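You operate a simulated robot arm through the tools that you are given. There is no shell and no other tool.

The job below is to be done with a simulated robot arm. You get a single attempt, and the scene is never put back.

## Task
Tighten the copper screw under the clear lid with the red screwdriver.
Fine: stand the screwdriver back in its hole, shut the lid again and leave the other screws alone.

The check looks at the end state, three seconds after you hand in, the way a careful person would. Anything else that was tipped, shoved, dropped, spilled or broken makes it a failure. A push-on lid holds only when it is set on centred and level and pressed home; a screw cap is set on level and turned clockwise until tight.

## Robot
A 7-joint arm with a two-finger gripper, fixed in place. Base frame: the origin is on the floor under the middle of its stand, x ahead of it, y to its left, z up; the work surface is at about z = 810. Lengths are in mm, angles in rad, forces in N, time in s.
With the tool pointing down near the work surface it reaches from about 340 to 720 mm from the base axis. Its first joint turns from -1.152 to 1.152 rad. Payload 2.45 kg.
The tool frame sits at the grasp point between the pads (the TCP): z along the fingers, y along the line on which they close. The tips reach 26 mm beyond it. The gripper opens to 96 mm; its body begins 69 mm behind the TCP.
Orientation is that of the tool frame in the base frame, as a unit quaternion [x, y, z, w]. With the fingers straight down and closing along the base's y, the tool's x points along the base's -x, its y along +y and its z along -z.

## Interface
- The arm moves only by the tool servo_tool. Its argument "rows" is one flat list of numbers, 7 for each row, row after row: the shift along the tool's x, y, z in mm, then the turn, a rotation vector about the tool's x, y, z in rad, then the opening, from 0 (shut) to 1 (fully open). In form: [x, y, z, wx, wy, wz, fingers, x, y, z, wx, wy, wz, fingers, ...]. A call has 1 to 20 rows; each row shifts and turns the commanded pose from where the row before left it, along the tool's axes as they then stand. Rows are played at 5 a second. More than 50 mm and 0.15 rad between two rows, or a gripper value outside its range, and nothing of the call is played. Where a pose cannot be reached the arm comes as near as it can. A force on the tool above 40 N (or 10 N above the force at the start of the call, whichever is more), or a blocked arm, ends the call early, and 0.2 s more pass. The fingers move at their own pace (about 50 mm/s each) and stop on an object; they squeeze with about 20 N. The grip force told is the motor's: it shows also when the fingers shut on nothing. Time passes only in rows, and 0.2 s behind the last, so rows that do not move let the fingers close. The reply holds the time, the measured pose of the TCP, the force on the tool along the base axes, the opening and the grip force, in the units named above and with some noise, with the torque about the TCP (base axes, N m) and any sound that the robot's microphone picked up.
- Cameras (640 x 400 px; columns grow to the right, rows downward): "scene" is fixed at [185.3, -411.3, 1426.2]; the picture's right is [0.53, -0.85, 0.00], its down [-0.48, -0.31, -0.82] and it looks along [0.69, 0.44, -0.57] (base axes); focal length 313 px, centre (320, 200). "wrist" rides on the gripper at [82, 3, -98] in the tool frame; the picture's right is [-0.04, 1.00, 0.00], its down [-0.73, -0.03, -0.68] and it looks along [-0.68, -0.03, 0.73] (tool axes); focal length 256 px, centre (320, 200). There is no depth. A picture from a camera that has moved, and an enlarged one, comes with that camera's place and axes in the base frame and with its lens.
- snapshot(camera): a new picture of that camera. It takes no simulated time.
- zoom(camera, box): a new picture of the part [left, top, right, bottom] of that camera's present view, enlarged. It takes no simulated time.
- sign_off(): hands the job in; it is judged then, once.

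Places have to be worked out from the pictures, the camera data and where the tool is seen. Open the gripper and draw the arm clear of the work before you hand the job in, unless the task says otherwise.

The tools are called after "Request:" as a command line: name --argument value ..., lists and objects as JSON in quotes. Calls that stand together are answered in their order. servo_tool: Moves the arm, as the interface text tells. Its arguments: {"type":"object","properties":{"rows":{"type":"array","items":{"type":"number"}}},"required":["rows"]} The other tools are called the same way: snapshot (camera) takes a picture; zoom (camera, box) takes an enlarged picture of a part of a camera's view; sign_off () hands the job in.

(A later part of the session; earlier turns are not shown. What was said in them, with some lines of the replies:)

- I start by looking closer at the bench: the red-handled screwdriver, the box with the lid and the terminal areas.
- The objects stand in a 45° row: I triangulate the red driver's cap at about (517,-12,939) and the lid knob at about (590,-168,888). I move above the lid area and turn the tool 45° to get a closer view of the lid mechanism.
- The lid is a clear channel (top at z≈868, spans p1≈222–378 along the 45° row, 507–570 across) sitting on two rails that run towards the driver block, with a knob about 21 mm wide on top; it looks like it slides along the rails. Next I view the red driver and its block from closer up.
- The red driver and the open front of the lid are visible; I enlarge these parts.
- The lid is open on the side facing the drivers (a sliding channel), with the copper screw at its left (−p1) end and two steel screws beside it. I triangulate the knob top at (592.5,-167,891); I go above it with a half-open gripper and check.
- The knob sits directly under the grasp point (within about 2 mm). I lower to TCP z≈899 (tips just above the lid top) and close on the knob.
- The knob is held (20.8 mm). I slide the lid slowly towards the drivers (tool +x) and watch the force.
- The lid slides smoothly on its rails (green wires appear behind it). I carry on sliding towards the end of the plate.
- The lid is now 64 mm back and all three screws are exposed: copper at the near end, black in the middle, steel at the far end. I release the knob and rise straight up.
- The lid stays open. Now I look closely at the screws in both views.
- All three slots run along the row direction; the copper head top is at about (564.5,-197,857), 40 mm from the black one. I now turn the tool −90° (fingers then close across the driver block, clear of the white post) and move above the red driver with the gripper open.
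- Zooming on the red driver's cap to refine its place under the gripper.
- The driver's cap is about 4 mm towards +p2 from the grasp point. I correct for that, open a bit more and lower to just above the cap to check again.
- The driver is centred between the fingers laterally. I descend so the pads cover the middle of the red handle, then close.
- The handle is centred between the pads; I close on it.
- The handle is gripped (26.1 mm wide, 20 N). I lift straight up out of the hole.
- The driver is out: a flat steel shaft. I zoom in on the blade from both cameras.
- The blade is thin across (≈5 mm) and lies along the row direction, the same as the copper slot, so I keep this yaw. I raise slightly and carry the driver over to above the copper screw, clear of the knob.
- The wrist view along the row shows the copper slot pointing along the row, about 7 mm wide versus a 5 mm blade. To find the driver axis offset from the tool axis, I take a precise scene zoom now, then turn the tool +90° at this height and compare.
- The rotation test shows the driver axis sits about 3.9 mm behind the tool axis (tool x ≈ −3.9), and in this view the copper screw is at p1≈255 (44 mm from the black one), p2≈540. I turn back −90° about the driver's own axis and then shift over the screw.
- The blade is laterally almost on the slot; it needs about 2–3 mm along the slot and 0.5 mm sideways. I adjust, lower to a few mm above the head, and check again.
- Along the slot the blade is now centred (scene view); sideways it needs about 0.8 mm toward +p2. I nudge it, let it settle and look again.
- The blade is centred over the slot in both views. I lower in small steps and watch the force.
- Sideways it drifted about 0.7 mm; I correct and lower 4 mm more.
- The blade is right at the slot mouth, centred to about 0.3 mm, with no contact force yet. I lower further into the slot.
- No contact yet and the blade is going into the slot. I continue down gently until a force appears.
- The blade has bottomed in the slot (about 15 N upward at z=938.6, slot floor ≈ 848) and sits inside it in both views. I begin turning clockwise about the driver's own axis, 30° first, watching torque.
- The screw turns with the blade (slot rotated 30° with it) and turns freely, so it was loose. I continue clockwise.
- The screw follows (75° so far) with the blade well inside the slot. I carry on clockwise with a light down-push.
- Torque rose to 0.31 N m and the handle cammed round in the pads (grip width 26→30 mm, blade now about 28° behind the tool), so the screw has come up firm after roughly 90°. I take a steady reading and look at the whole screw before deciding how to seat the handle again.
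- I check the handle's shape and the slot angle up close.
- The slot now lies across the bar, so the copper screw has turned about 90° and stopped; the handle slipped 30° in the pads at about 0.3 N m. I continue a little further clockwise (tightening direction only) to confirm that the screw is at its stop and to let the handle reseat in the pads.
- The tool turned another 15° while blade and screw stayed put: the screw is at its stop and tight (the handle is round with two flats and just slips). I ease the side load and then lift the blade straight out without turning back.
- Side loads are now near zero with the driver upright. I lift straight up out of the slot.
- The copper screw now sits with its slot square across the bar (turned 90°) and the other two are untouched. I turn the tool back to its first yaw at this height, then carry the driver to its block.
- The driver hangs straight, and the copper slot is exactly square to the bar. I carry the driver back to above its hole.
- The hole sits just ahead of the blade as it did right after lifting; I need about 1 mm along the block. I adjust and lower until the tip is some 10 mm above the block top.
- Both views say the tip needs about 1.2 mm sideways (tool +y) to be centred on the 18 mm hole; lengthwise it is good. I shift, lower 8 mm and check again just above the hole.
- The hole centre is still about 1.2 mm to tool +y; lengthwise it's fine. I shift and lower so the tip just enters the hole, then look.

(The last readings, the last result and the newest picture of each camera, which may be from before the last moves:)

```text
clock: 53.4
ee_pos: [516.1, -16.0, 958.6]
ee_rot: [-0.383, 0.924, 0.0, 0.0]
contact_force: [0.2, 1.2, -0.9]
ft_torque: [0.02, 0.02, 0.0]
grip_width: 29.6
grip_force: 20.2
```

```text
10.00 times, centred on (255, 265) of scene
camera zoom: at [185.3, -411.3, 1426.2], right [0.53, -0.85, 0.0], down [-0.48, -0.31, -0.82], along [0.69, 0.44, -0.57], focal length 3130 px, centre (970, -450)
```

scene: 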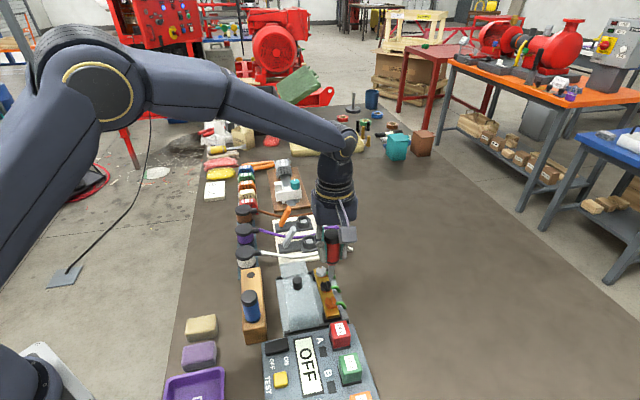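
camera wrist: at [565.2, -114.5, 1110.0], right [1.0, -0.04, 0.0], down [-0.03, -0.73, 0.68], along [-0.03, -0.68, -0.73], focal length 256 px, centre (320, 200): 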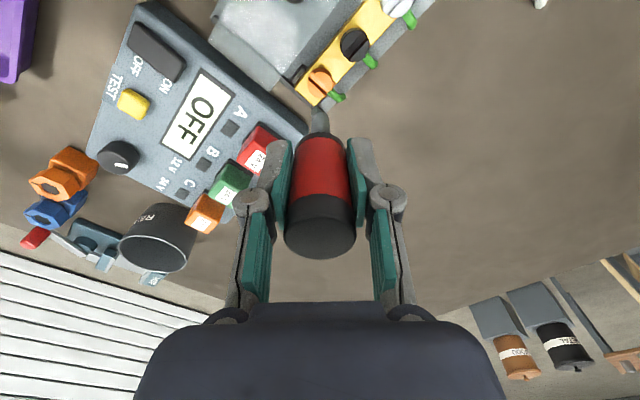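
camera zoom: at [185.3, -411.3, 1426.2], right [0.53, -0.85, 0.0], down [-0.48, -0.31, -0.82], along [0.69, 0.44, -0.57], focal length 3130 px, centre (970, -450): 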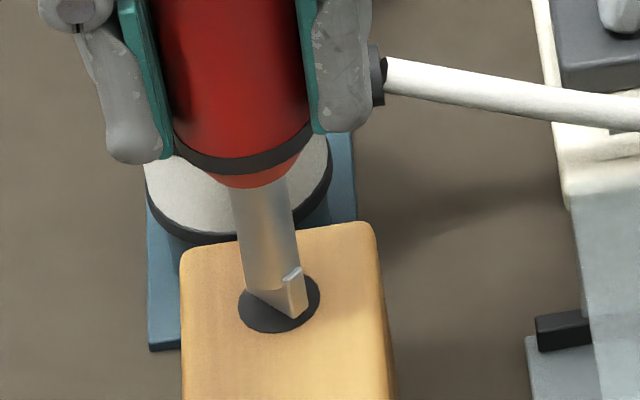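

The tip is at the hole mouth and centred within about 0.7 mm. I make a small lengthwise trim and lower into the hole, watching the force.

Request:
servo_tool --rows '[0.5, 0, 2, 0, 0, 0, 0, 0, 0, 3, 0, 0, 0, 0, 0, 0, 4, 0, 0, 0, 0, 0, 0, 0, 0, 0, 0, 0]'

Request:
zoom --camera "wrist" --box '[290, 75, 350, 125]'

Request:
zoom --camera "scene" --box '[235, 245, 275, 285]'

```text
clock: 54.4
ee_pos: [514.9, -17.5, 949.3]
ee_rot: [-0.382, 0.924, 0.0, 0.0]
contact_force: [1.8, 1.9, -1.0]
ft_torque: [0.11, -0.11, -0.01]
grip_width: 29.4
grip_force: 20.2
```

```text
8.00 times, centred on (320, 100) of wrist
camera zoom: at [454.0, -70.8, 1049.0], right [-0.68, 0.73, 0.0], down [0.54, 0.5, 0.68], along [0.5, 0.46, -0.73], focal length 2048 px, centre (320, 1000)
```

zoom: 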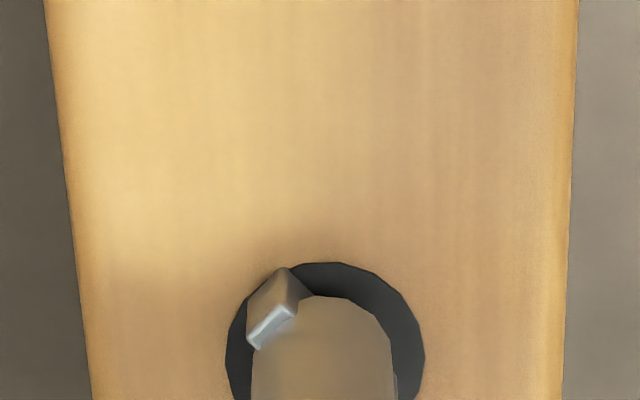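

```text
10.00 times, centred on (255, 265) of scene
camera zoom: at [185.3, -411.3, 1426.2], right [0.53, -0.85, 0.0], down [-0.48, -0.31, -0.82], along [0.69, 0.44, -0.57], focal length 3130 px, centre (970, -450)
```

zoom: 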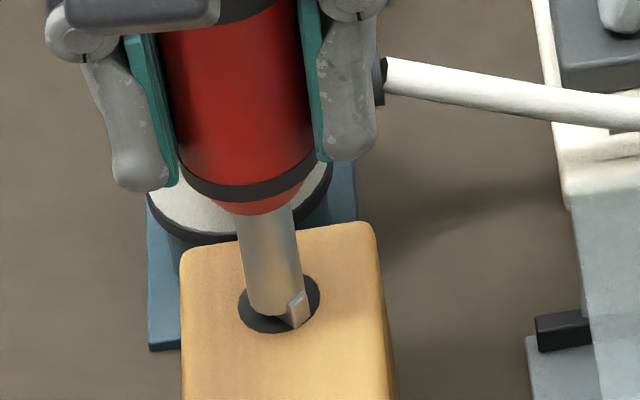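

The tip is in the hole; a light push along +p1 shows I'm slightly far the other way, so I back off 0.7 mm and continue down.

Request:
servo_tool --rows '[-0.7, 0, 3, 0, 0, 0, 0, 0, 0, 5, 0, 0, 0, 0, 0, 0, 5, 0, 0, 0, 0, 0, 0, 5, 0, 0, 0, 0, 0, 0, 0, 0, 0, 0, 0]'

Request:
zoom --camera "scene" --box '[225, 225, 285, 285]'

```text
clock: 55.6
ee_pos: [515.5, -15.5, 931.4]
ee_rot: [-0.382, 0.924, 0.0, 0.0]
contact_force: [0.0, -0.7, -0.5]
ft_torque: [-0.01, 0.02, 0.03]
grip_width: 29.5
grip_force: 19.6
```

```text
6.67 times, centred on (255, 255) of scene
camera zoom: at [185.3, -411.3, 1426.2], right [0.53, -0.85, 0.0], down [-0.48, -0.31, -0.82], along [0.69, 0.44, -0.57], focal length 2087 px, centre (753, -167)
```

zoom: 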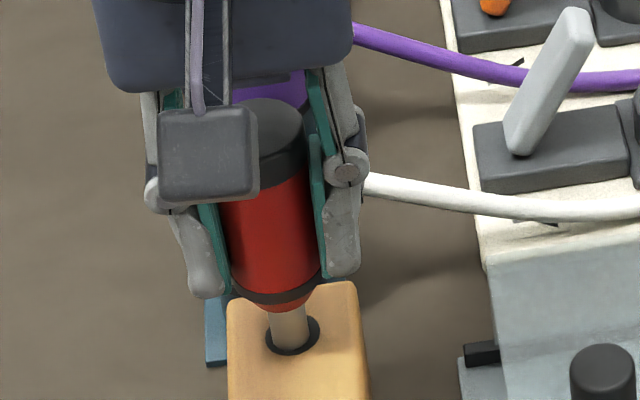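

The shaft is sliding in with no side load. I lower the rest of the way until the handle rests on the block.

Request:
servo_tool --rows '[0, 0, 5, 0, 0, 0, 0, 0, 0, 5, 0, 0, 0, 0, 0, 0, 5, 0, 0, 0, 0, 0, 0, 4, 0, 0, 0, 0, 0, 0, 2, 0, 0, 0, 0, 0, 0, 0, 0, 0, 0, 0]'

Request:
zoom --camera "scene" --box '[225, 225, 285, 285]'

```text
clock: 57.0
ee_pos: [513.5, -14.7, 908.4]
ee_rot: [-0.382, 0.924, -0.001, 0.0]
contact_force: [0.0, 0.5, -1.3]
ft_torque: [0.02, -0.1, 0.01]
grip_width: 28.9
grip_force: 19.6
```

```text
6.67 times, centred on (255, 255) of scene
camera zoom: at [185.3, -411.3, 1426.2], right [0.53, -0.85, 0.0], down [-0.48, -0.31, -0.82], along [0.69, 0.44, -0.57], focal length 2087 px, centre (753, -167)
```

zoom: 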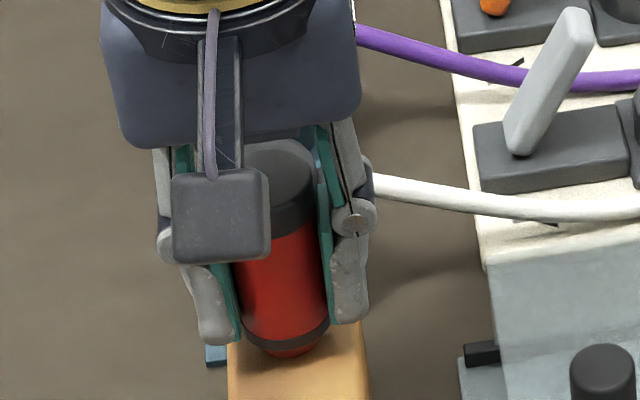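

Request:
servo_tool --rows '[0, 0, 1.2, 0, 0, 0, 0, 0, 0, 1.0, 0, 0, 0, 0, 0, 0, 0, 0, 0, 0, 0]'

Request:
zoom --camera "scene" --box '[225, 225, 285, 285]'

Request:
zoom --camera "wrist" --box '[240, 80, 400, 240]'

```text
clock: 57.8
ee_pos: [514.6, -16.2, 906.5]
ee_rot: [-0.383, 0.924, 0.0, -0.001]
contact_force: [-0.1, 0.2, -1.2]
ft_torque: [0.03, -0.04, -0.01]
grip_width: 29.1
grip_force: 20.1
```

```text
6.67 times, centred on (255, 255) of scene
camera zoom: at [185.3, -411.3, 1426.2], right [0.53, -0.85, 0.0], down [-0.48, -0.31, -0.82], along [0.69, 0.44, -0.57], focal length 2087 px, centre (753, -167)
```

zoom: 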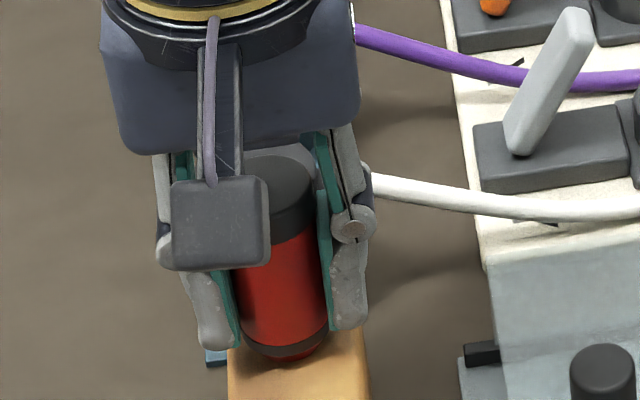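

```text
2.50 times, centred on (320, 160) of wrist
camera zoom: at [453.2, -70.0, 1006.5], right [-0.68, 0.73, 0.0], down [0.54, 0.5, 0.68], along [0.5, 0.46, -0.73], focal length 640 px, centre (320, 300)
```

zoom: 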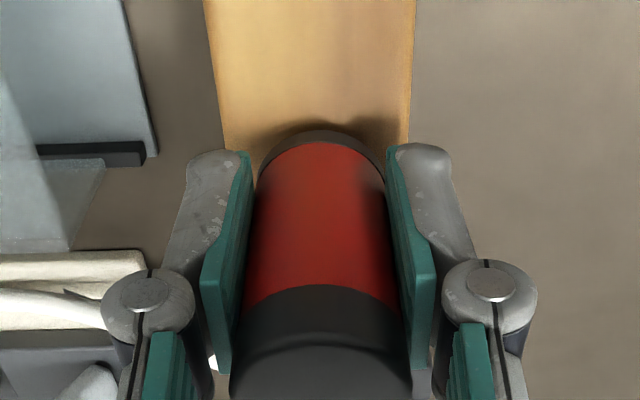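

No contact yet; I continue in 1 mm steps.

Request:
servo_tool --rows '[0, 0, 1.0, 0, 0, 0, 0, 0, 0, 1.0, 0, 0, 0, 0, 0, 0, 0, 0, 0, 0, 0]'

Request:
zoom --camera "scene" --box '[225, 225, 285, 285]'

```text
clock: 58.6
ee_pos: [515.1, -15.1, 905.0]
ee_rot: [-0.383, 0.924, 0.0, 0.0]
contact_force: [0.0, 0.2, -1.4]
ft_torque: [0.0, 0.01, 0.02]
grip_width: 29.3
grip_force: 19.9
```

```text
6.67 times, centred on (255, 255) of scene
camera zoom: at [185.3, -411.3, 1426.2], right [0.53, -0.85, 0.0], down [-0.48, -0.31, -0.82], along [0.69, 0.44, -0.57], focal length 2087 px, centre (753, -167)
```

zoom: 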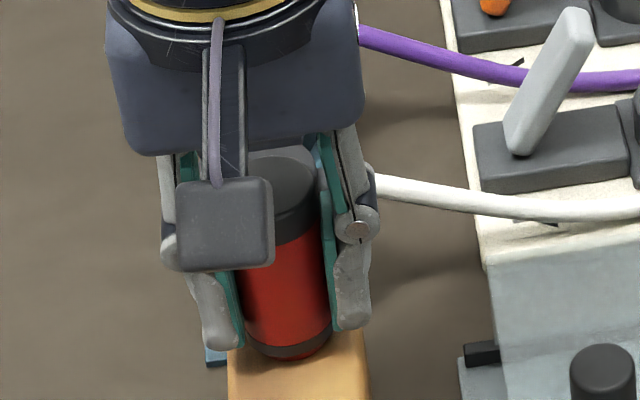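

Request:
servo_tool --rows '[0, 0, 1.0, 0, 0, 0, 0, 0, 0, 1.0, 0, 0, 0, 0, 0, 0, 1.0, 0, 0, 0, 0, 0, 0, 0, 0, 0, 0, 0]'

Request:
zoom --camera "scene" --box '[225, 225, 285, 285]'

```text
clock: 59.6
ee_pos: [516.7, -16.2, 904.2]
ee_rot: [-0.383, 0.924, 0.0, 0.001]
contact_force: [0.3, -0.5, 14.2]
ft_torque: [0.16, -0.14, -0.08]
grip_width: 28.7
grip_force: 19.9
```

```text
6.67 times, centred on (255, 255) of scene
camera zoom: at [185.1, -411.3, 1426.2], right [0.53, -0.85, 0.0], down [-0.48, -0.31, -0.82], along [0.69, 0.44, -0.57], focal length 2087 px, centre (753, -167)
```

zoom: 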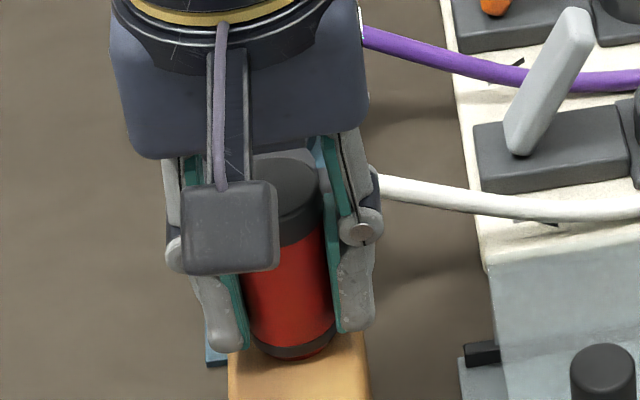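

The handle now rests on the block (14 N up). I ease the pressure, open the fingers gently and rise clear.

Request:
servo_tool --rows '[0, 0, -1.2, 0, 0, 0, 0, 0, 0, 0, 0, 0, 0, 0.35, 0, 0, 0, 0, 0, 0, 0.5, 0, 0, 0, 0, 0, 0, 0.68, 0, 0, 0, 0, 0, 0, 0.68]'

Request:
zoom --camera "wrist" --box '[200, 50, 440, 250]'

Request:
zoom --camera "scene" --box '[215, 215, 295, 315]'

```text
clock: 60.8
ee_pos: [515.4, -15.8, 902.0]
ee_rot: [-0.383, 0.924, 0.0, -0.001]
contact_force: [0.0, 0.8, -0.3]
ft_torque: [0.0, -0.02, -0.03]
grip_width: 65.1
grip_force: 0.1
```

```text
2.00 times, centred on (320, 150) of wrist
camera zoom: at [454.5, -70.8, 1003.4], right [-0.68, 0.73, 0.0], down [0.54, 0.5, 0.68], along [0.5, 0.46, -0.73], focal length 512 px, centre (320, 300)
```

zoom: 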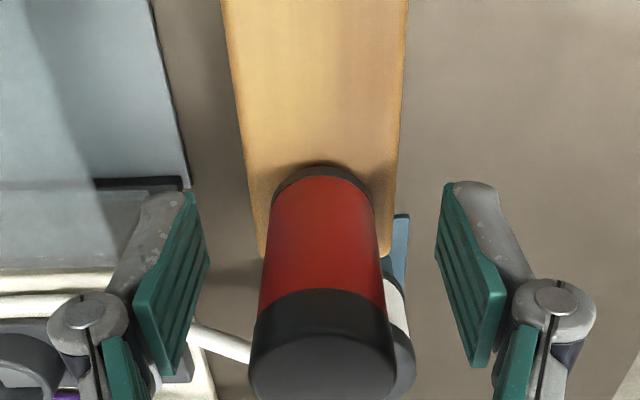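

```text
4.00 times, centred on (255, 265) of scene
camera zoom: at [185.3, -411.3, 1426.2], right [0.53, -0.85, 0.0], down [-0.48, -0.31, -0.82], along [0.69, 0.44, -0.57], focal length 1252 px, centre (580, -60)
```

zoom: 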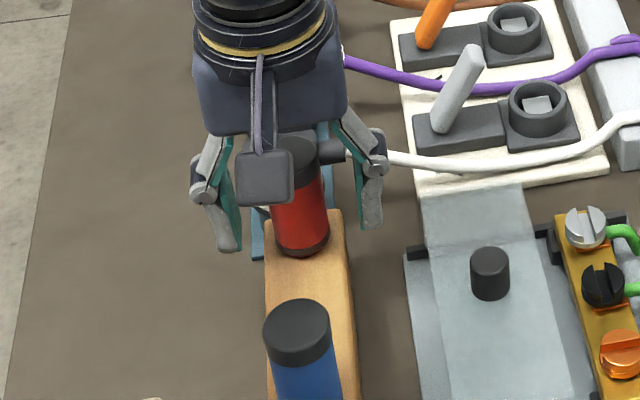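

The red driver stands in its hole by itself. I rise straight up to clear it and check that it stays upright.

Request:
servo_tool --rows '[0, 0, -15, 0, 0, 0, 0.68, 0, 0, -25, 0, 0, 0, 0.68, 0, 0, -30, 0, 0, 0, 0.68, 0, 0, -30, 0, 0, 0, 0.68, 0, 0, 0, 0, 0, 0, 0.68]'

Request:
snapshot --camera "scene"

Request:
zoom --camera "wrist" --box '[240, 50, 400, 210]'

Request:
zoom --camera "scene" --box '[225, 235, 355, 335]'

```text
clock: 62.0
ee_pos: [515.3, -17.0, 1003.5]
ee_rot: [-0.382, 0.924, 0.0, 0.0]
contact_force: [-0.1, -0.3, 0.3]
ft_torque: [-0.03, 0.0, 0.0]
grip_width: 65.4
grip_force: 0.1
```

```text
taken
```

scene: 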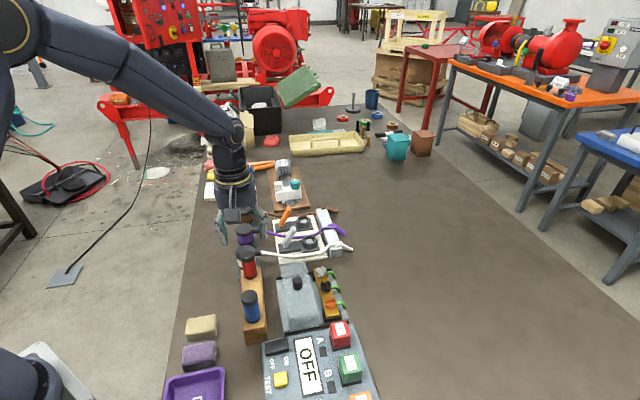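

```text
2.50 times, centred on (320, 130) of wrist
camera zoom: at [453.9, -72.3, 1103.6], right [-0.68, 0.74, 0.0], down [0.54, 0.5, 0.68], along [0.5, 0.46, -0.73], focal length 640 px, centre (320, 375)
```

zoom: 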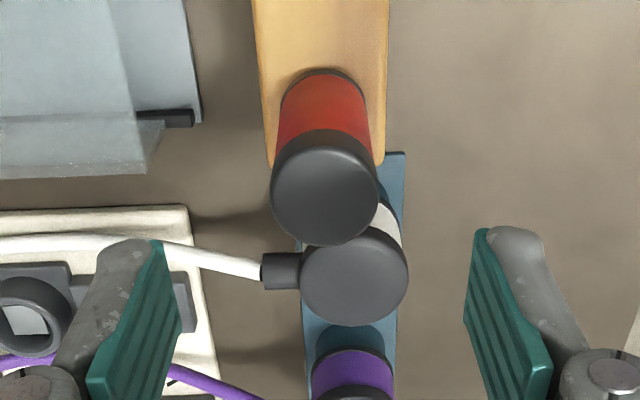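

```text
4.00 times, centred on (290, 285) of scene
camera zoom: at [185.3, -411.3, 1426.2], right [0.53, -0.85, 0.0], down [-0.48, -0.31, -0.82], along [0.69, 0.44, -0.57], focal length 1252 px, centre (440, -140)
```

zoom: 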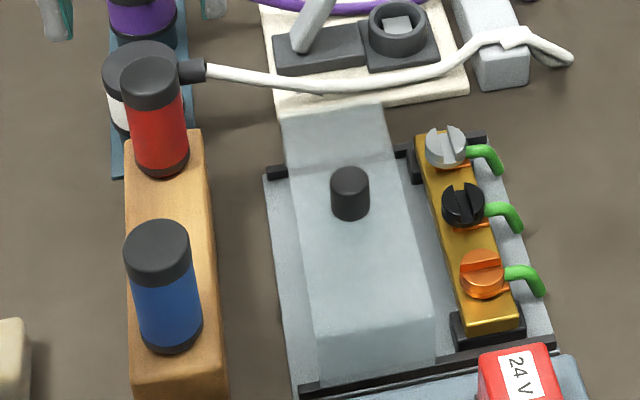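

The driver stands upright and seated. I take a closer look at the screws to judge whether the copper head is down like the others.

Request:
zoom --camera "scene" --box '[315, 262, 345, 320]'

```text
6.90 times, centred on (330, 291) of scene
camera zoom: at [185.3, -411.3, 1426.2], right [0.53, -0.85, 0.0], down [-0.48, -0.31, -0.82], along [0.69, 0.44, -0.57], focal length 2159 px, centre (251, -428)
```

zoom: 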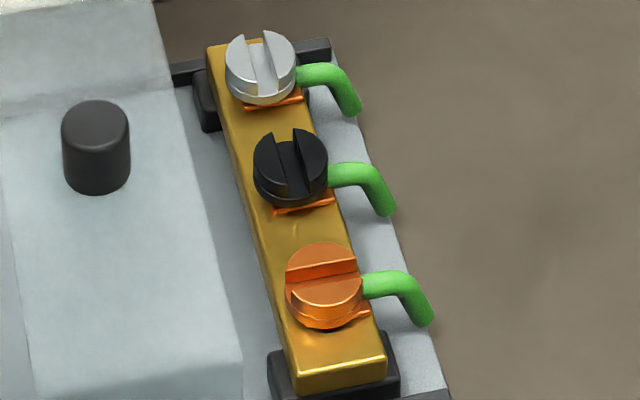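

The copper head is down on its lug like the others. Now I turn the tool back to +45° and go above the lid knob to close the lid.

Request:
servo_tool --rows '[0, 0, 0, 0, 0, 0.131, 0.5, 0, 0, 0, 0, 0, 0.131, 0.5, 0, 0, 0, 0, 0, 0.131, 0.5, 0, 0, 0, 0, 0, 0.131, 0.5, 0, 0, 0, 0, 0, 0.131, 0.5, 0, 0, 0, 0, 0, 0.131, 0.5, 0, 0, 0, 0, 0, 0.131, 0.5, 0, 0, 0, 0, 0, 0.131, 0.5, 0, 0, 0, 0, 0, 0.131, 0.5, 0, 0, 0, 0, 0, 0.131, 0.5, 0, 0, 0, 0, 0, 0.131, 0.5, 0, 0, 0, 0, 0, 0.13, 0.5, -31.7, -17.3, 0, 0, 0, 0, 0.5, -31.7, -17.3, 0, 0, 0, 0, 0.5, -31.7, -17.3, 0, 0, 0, 0, 0.5, 0, 0, 0, 0, 0, 0, 0.5, 0, 0, 0, 0, 0, 0, 0.5]'

Request:
snapshot --camera "wrist"

```text
clock: 65.6
ee_pos: [544.6, -118.7, 1003.2]
ee_rot: [0.384, 0.924, 0.0, 0.0]
contact_force: [-0.9, 0.1, -0.5]
ft_torque: [-0.03, -0.01, 0.01]
grip_width: 48.0
grip_force: 0.0
```

```text
taken
camera wrist: at [489.1, -58.1, 1103.4], right [0.74, 0.68, 0.0], down [0.5, -0.54, 0.68], along [0.46, -0.5, -0.73], focal length 256 px, centre (320, 200)
```

wrist: 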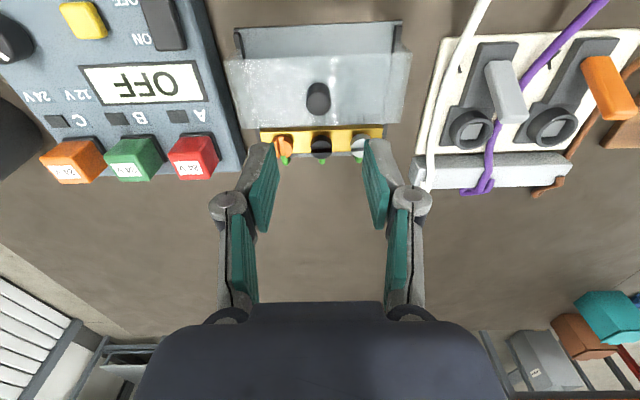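

Request:
servo_tool --rows '[-2.4, -1, 20, 0, 0, 0, 0.5, 0, 0, 20, 0, 0, 0, 0.5, 0, 0, 18, 0, 0, 0, 0.5, 0, 0, 0, 0, 0, 0, 0.5, 0, 0, 0, 0, 0, 0, 0.5]'

Request:
zoom --camera "wrist" --box '[200, 50, 440, 250]'

```text
clock: 66.8
ee_pos: [545.6, -120.9, 944.9]
ee_rot: [0.383, 0.924, 0.0, 0.0]
contact_force: [-0.2, -0.2, -0.6]
ft_torque: [0.02, 0.03, -0.01]
grip_width: 47.9
grip_force: 0.0
```

```text
2.00 times, centred on (320, 150) of wrist
camera zoom: at [489.0, -61.2, 1045.0], right [0.74, 0.68, 0.0], down [0.5, -0.54, 0.68], along [0.46, -0.5, -0.73], focal length 512 px, centre (320, 300)
```

zoom: 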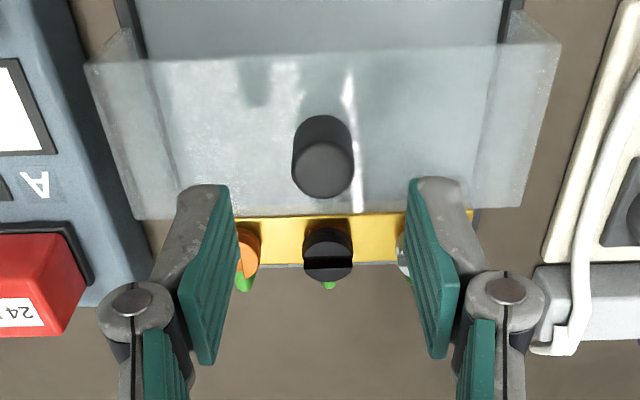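

The knob is centred between the fingers. I lower to z≈899 and close on it.

Request:
servo_tool --rows '[0, 0, 20, 0, 0, 0, 0.5, 0, 0, 16, 0, 0, 0, 0.5, 0, 0, 10, 0, 0, 0, 0.5, 0, 0, 0, 0, 0, 0, 0.15, 0, 0, 0, 0, 0, 0, 0, 0, 0, 0, 0, 0, 0, 0, 0, 0, 0, 0, 0, 0, 0]'

Request:
zoom --camera "wrist" --box '[200, 50, 440, 250]'

```text
clock: 68.4
ee_pos: [545.9, -121.6, 900.7]
ee_rot: [0.383, 0.924, 0.0, 0.0]
contact_force: [-0.1, -1.2, -1.1]
ft_torque: [-0.15, -0.11, -0.01]
grip_width: 20.7
grip_force: 45.2
```

```text
2.00 times, centred on (320, 150) of wrist
camera zoom: at [489.7, -60.6, 1000.4], right [0.74, 0.68, 0.0], down [0.5, -0.54, 0.68], along [0.46, -0.5, -0.73], focal length 512 px, centre (320, 300)
```

zoom: 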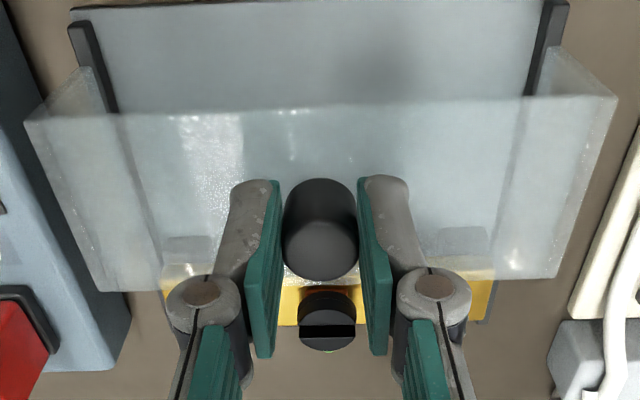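

Gripped. I slide the lid back towards its shut position, first 56 mm.

Request:
servo_tool --rows '[-4, 0, 0, 0, 0, 0, 0, -8, 0, 0, 0, 0, 0, 0, -8, 0, 0, 0, 0, 0, 0, -8, 0, 0, 0, 0, 0, 0, -8, 0, 0, 0, 0, 0, 0, -8, 0, 0, 0, 0, 0, 0, -8, 0, 0, 0, 0, 0, 0, -4, 0, 0, 0, 0, 0, 0, 0, 0, 0, 0, 0, 0, 0]'

Request:
zoom --camera "wrist" --box '[200, 50, 440, 250]'

Request:
zoom --camera "scene" --box '[265, 250, 360, 340]'

```text
clock: 70.4
ee_pos: [585.2, -161.1, 900.9]
ee_rot: [0.383, 0.924, 0.001, 0.001]
contact_force: [4.4, 3.6, 3.1]
ft_torque: [0.18, -0.01, 0.06]
grip_width: 20.6
grip_force: 45.1
```

```text
2.00 times, centred on (320, 150) of wrist
camera zoom: at [529.2, -100.6, 1000.4], right [0.73, 0.68, 0.0], down [0.5, -0.54, 0.68], along [0.46, -0.5, -0.73], focal length 512 px, centre (320, 300)
```

zoom: 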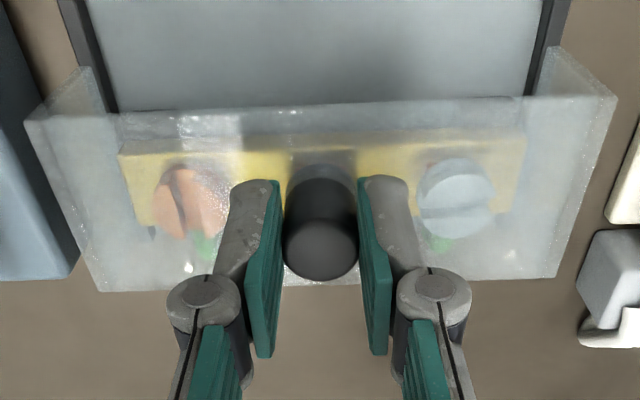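

```text
4.44 times, centred on (312, 295) of scene
camera zoom: at [185.3, -411.2, 1426.2], right [0.53, -0.85, 0.0], down [-0.48, -0.31, -0.82], along [0.69, 0.44, -0.57], focal length 1391 px, centre (353, -222)
```

zoom: 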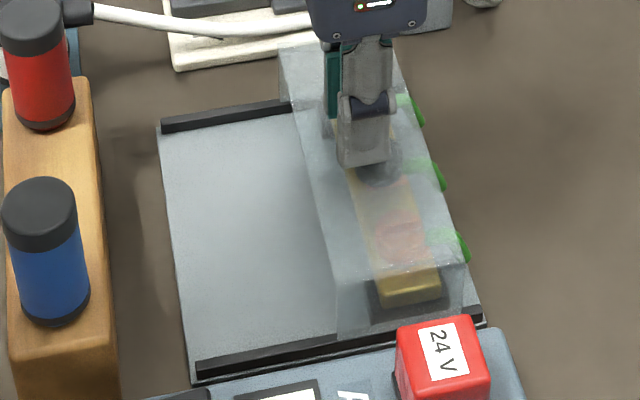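

About 8 mm remain. I creep on and feel for the end stop.

Request:
servo_tool --rows '[-3, 0, 0, 0, 0, 0, 0, -3, 0, 0, 0, 0, 0, 0, -2, 0, 0, 0, 0, 0, 0, 0, 0, 0, 0, 0, 0, 0]'

Request:
zoom --camera "scene" --box '[265, 250, 360, 340]'

```text
clock: 71.4
ee_pos: [590.9, -166.6, 901.0]
ee_rot: [0.383, 0.924, 0.0, 0.0]
contact_force: [0.0, 9.3, 8.9]
ft_torque: [-0.17, -0.34, 0.02]
grip_width: 20.7
grip_force: 45.1
```

```text
4.44 times, centred on (312, 295) of scene
camera zoom: at [185.1, -411.0, 1426.3], right [0.53, -0.85, 0.0], down [-0.48, -0.31, -0.82], along [0.69, 0.44, -0.57], focal length 1391 px, centre (353, -222)
```

zoom: 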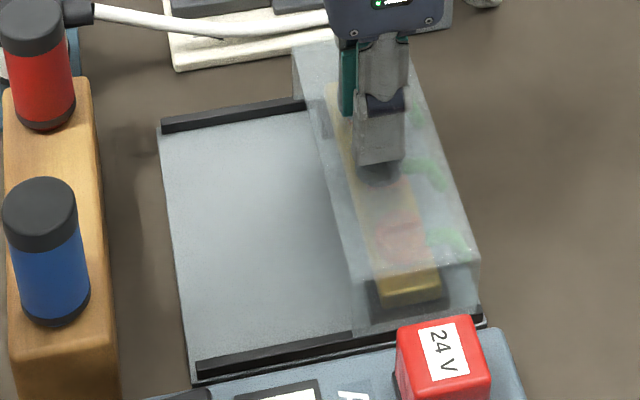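

The lid is back at its original position (same tool pose as when first gripped) and a resistance appears. I press a little further to be sure it is fully home.

Request:
servo_tool --rows '[-1, 0, 0, 0, 0, 0, 0, -1, 0, 0, 0, 0, 0, 0, 0, 0, 0, 0, 0, 0, 0]'

```text
clock: 72.2
ee_pos: [591.1, -166.4, 900.6]
ee_rot: [0.382, 0.924, 0.0, -0.001]
contact_force: [-9.6, 16.0, 22.5]
ft_torque: [0.64, 0.52, 0.05]
grip_width: 20.6
grip_force: 45.4
```

The lid is hard against its end stop (about 18 N, no motion). I relax the push, open the fingers and rise.

Request:
servo_tool --rows '[1.2, 0, 0, 0, 0, 0, 0, 0, 0, 0, 0, 0, 0, 0.2, 0, 0, 0, 0, 0, 0, 0.45, 0, 0, 0, 0, 0, 0, 0.45]'

Request:
zoom --camera "wrist" --box '[200, 50, 440, 250]'

```text
clock: 73.2
ee_pos: [590.5, -167.3, 899.9]
ee_rot: [0.383, 0.924, -0.001, 0.001]
contact_force: [0.6, -0.5, 0.5]
ft_torque: [0.01, -0.01, 0.02]
grip_width: 43.2
grip_force: 0.0
```

```text
2.00 times, centred on (320, 150) of wrist
camera zoom: at [535.4, -107.0, 1000.1], right [0.74, 0.68, 0.0], down [0.5, -0.54, 0.68], along [0.46, -0.5, -0.73], focal length 512 px, centre (320, 300)
```

zoom: 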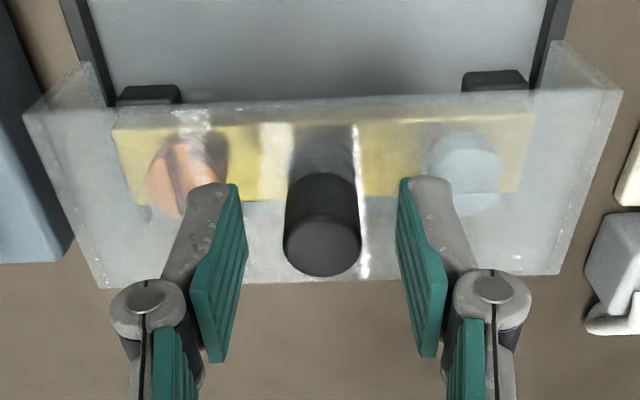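

The knob is free and the lid is in place. I rise and draw the arm back clear of the work.

Request:
servo_tool --rows '[0, 0, -15, 0, 0, 0, 0.45, 0, 0, -30, 0, 0, 0, 0.45, 0, 0, -40, 0, 0, 0, 0.6, 0, 0, -45, 0, 0, 0, 0.8, 0, 0, -45, 0, 0, 0, 1, 30, 10, -30, 0, 0, 0, 1, 35, 10, -20, 0, 0, 0, 1, 35, 10, 0, 0, 0, 0, 1, 0, 0, 0, 0, 0, 0, 1]'

Request:
snapshot --camera "scene"

Request:
snapshot --camera "wrist"

Request:
zoom --camera "scene" --box '[225, 235, 365, 345]'

Request:
zoom --camera "wrist" --box '[220, 20, 420, 180]'

```text
clock: 75.2
ee_pos: [543.5, -77.4, 1124.4]
ee_rot: [0.384, 0.923, 0.0, 0.0]
contact_force: [0.2, -0.2, -0.4]
ft_torque: [-0.04, 0.03, -0.05]
grip_width: 96.0
grip_force: 0.1
```

```text
taken
```

scene: 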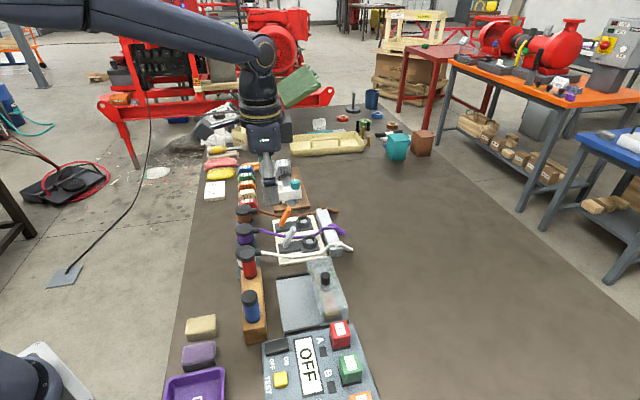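

```text
taken
camera wrist: at [487.6, -14.8, 1224.6], right [0.74, 0.68, 0.0], down [0.5, -0.54, 0.68], along [0.46, -0.5, -0.73], focal length 256 px, centre (320, 200)
```

wrist: 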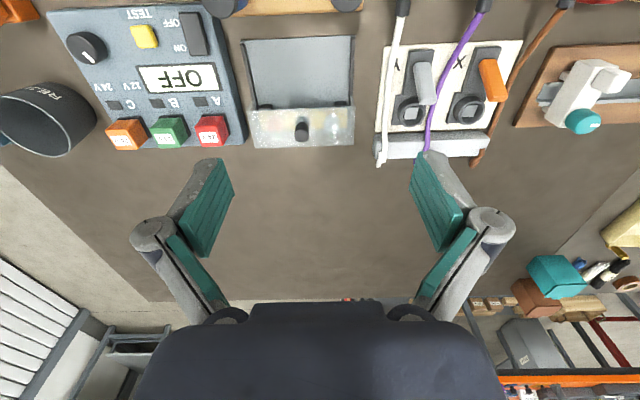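

```text
3.64 times, centred on (295, 290) of scene
camera zoom: at [185.3, -411.3, 1426.2], right [0.53, -0.85, 0.0], down [-0.48, -0.31, -0.82], along [0.69, 0.44, -0.57], focal length 1138 px, centre (411, -127)
```

zoom: 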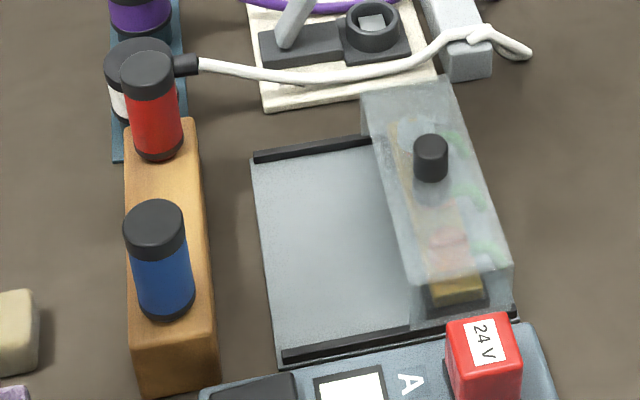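

```text
2.50 times, centred on (320, 100) of wrist
camera zoom: at [487.6, -14.8, 1224.6], right [0.74, 0.68, 0.0], down [0.5, -0.54, 0.68], along [0.46, -0.5, -0.73], focal length 640 px, centre (320, 450)
```

zoom: 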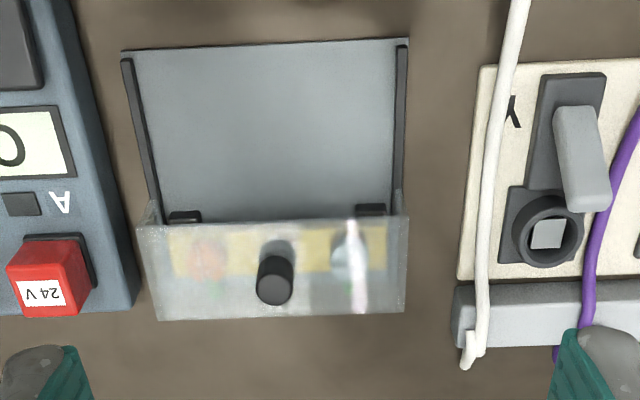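

All is in order: the copper screw is turned to its stop, the red driver stands in its hole, the lid is shut against its stop, the other screws are untouched, and the open gripper is clear of the work. I hand in the job.

Request:
sign_off

```text
The job is handed in.
```

I tightened the copper screw with the red screwdriver, put the screwdriver back in its hole and slid the clear lid shut. I've handed the job in, but no result has come back yet.

- **Screw:** it turned freely clockwise for about 90°, then stopped. The torque rose to about 0.3 N m and the handle slipped in the fingers. Turning the tool another 15° didn't move the screw, so I take it to be tight. That slip torque is also the most I could apply.
- **Screwdriver:** it stands upright in its hole with the handle resting on the block. The handle ended up turned from its original angle.
- **Lid:** it is back where it started, pushed against its end stop.
- **Everything else:** the black and steel screws were not touched, and the final pictures show nothing tipped or moved. The gripper is open and the arm is clear of the work.
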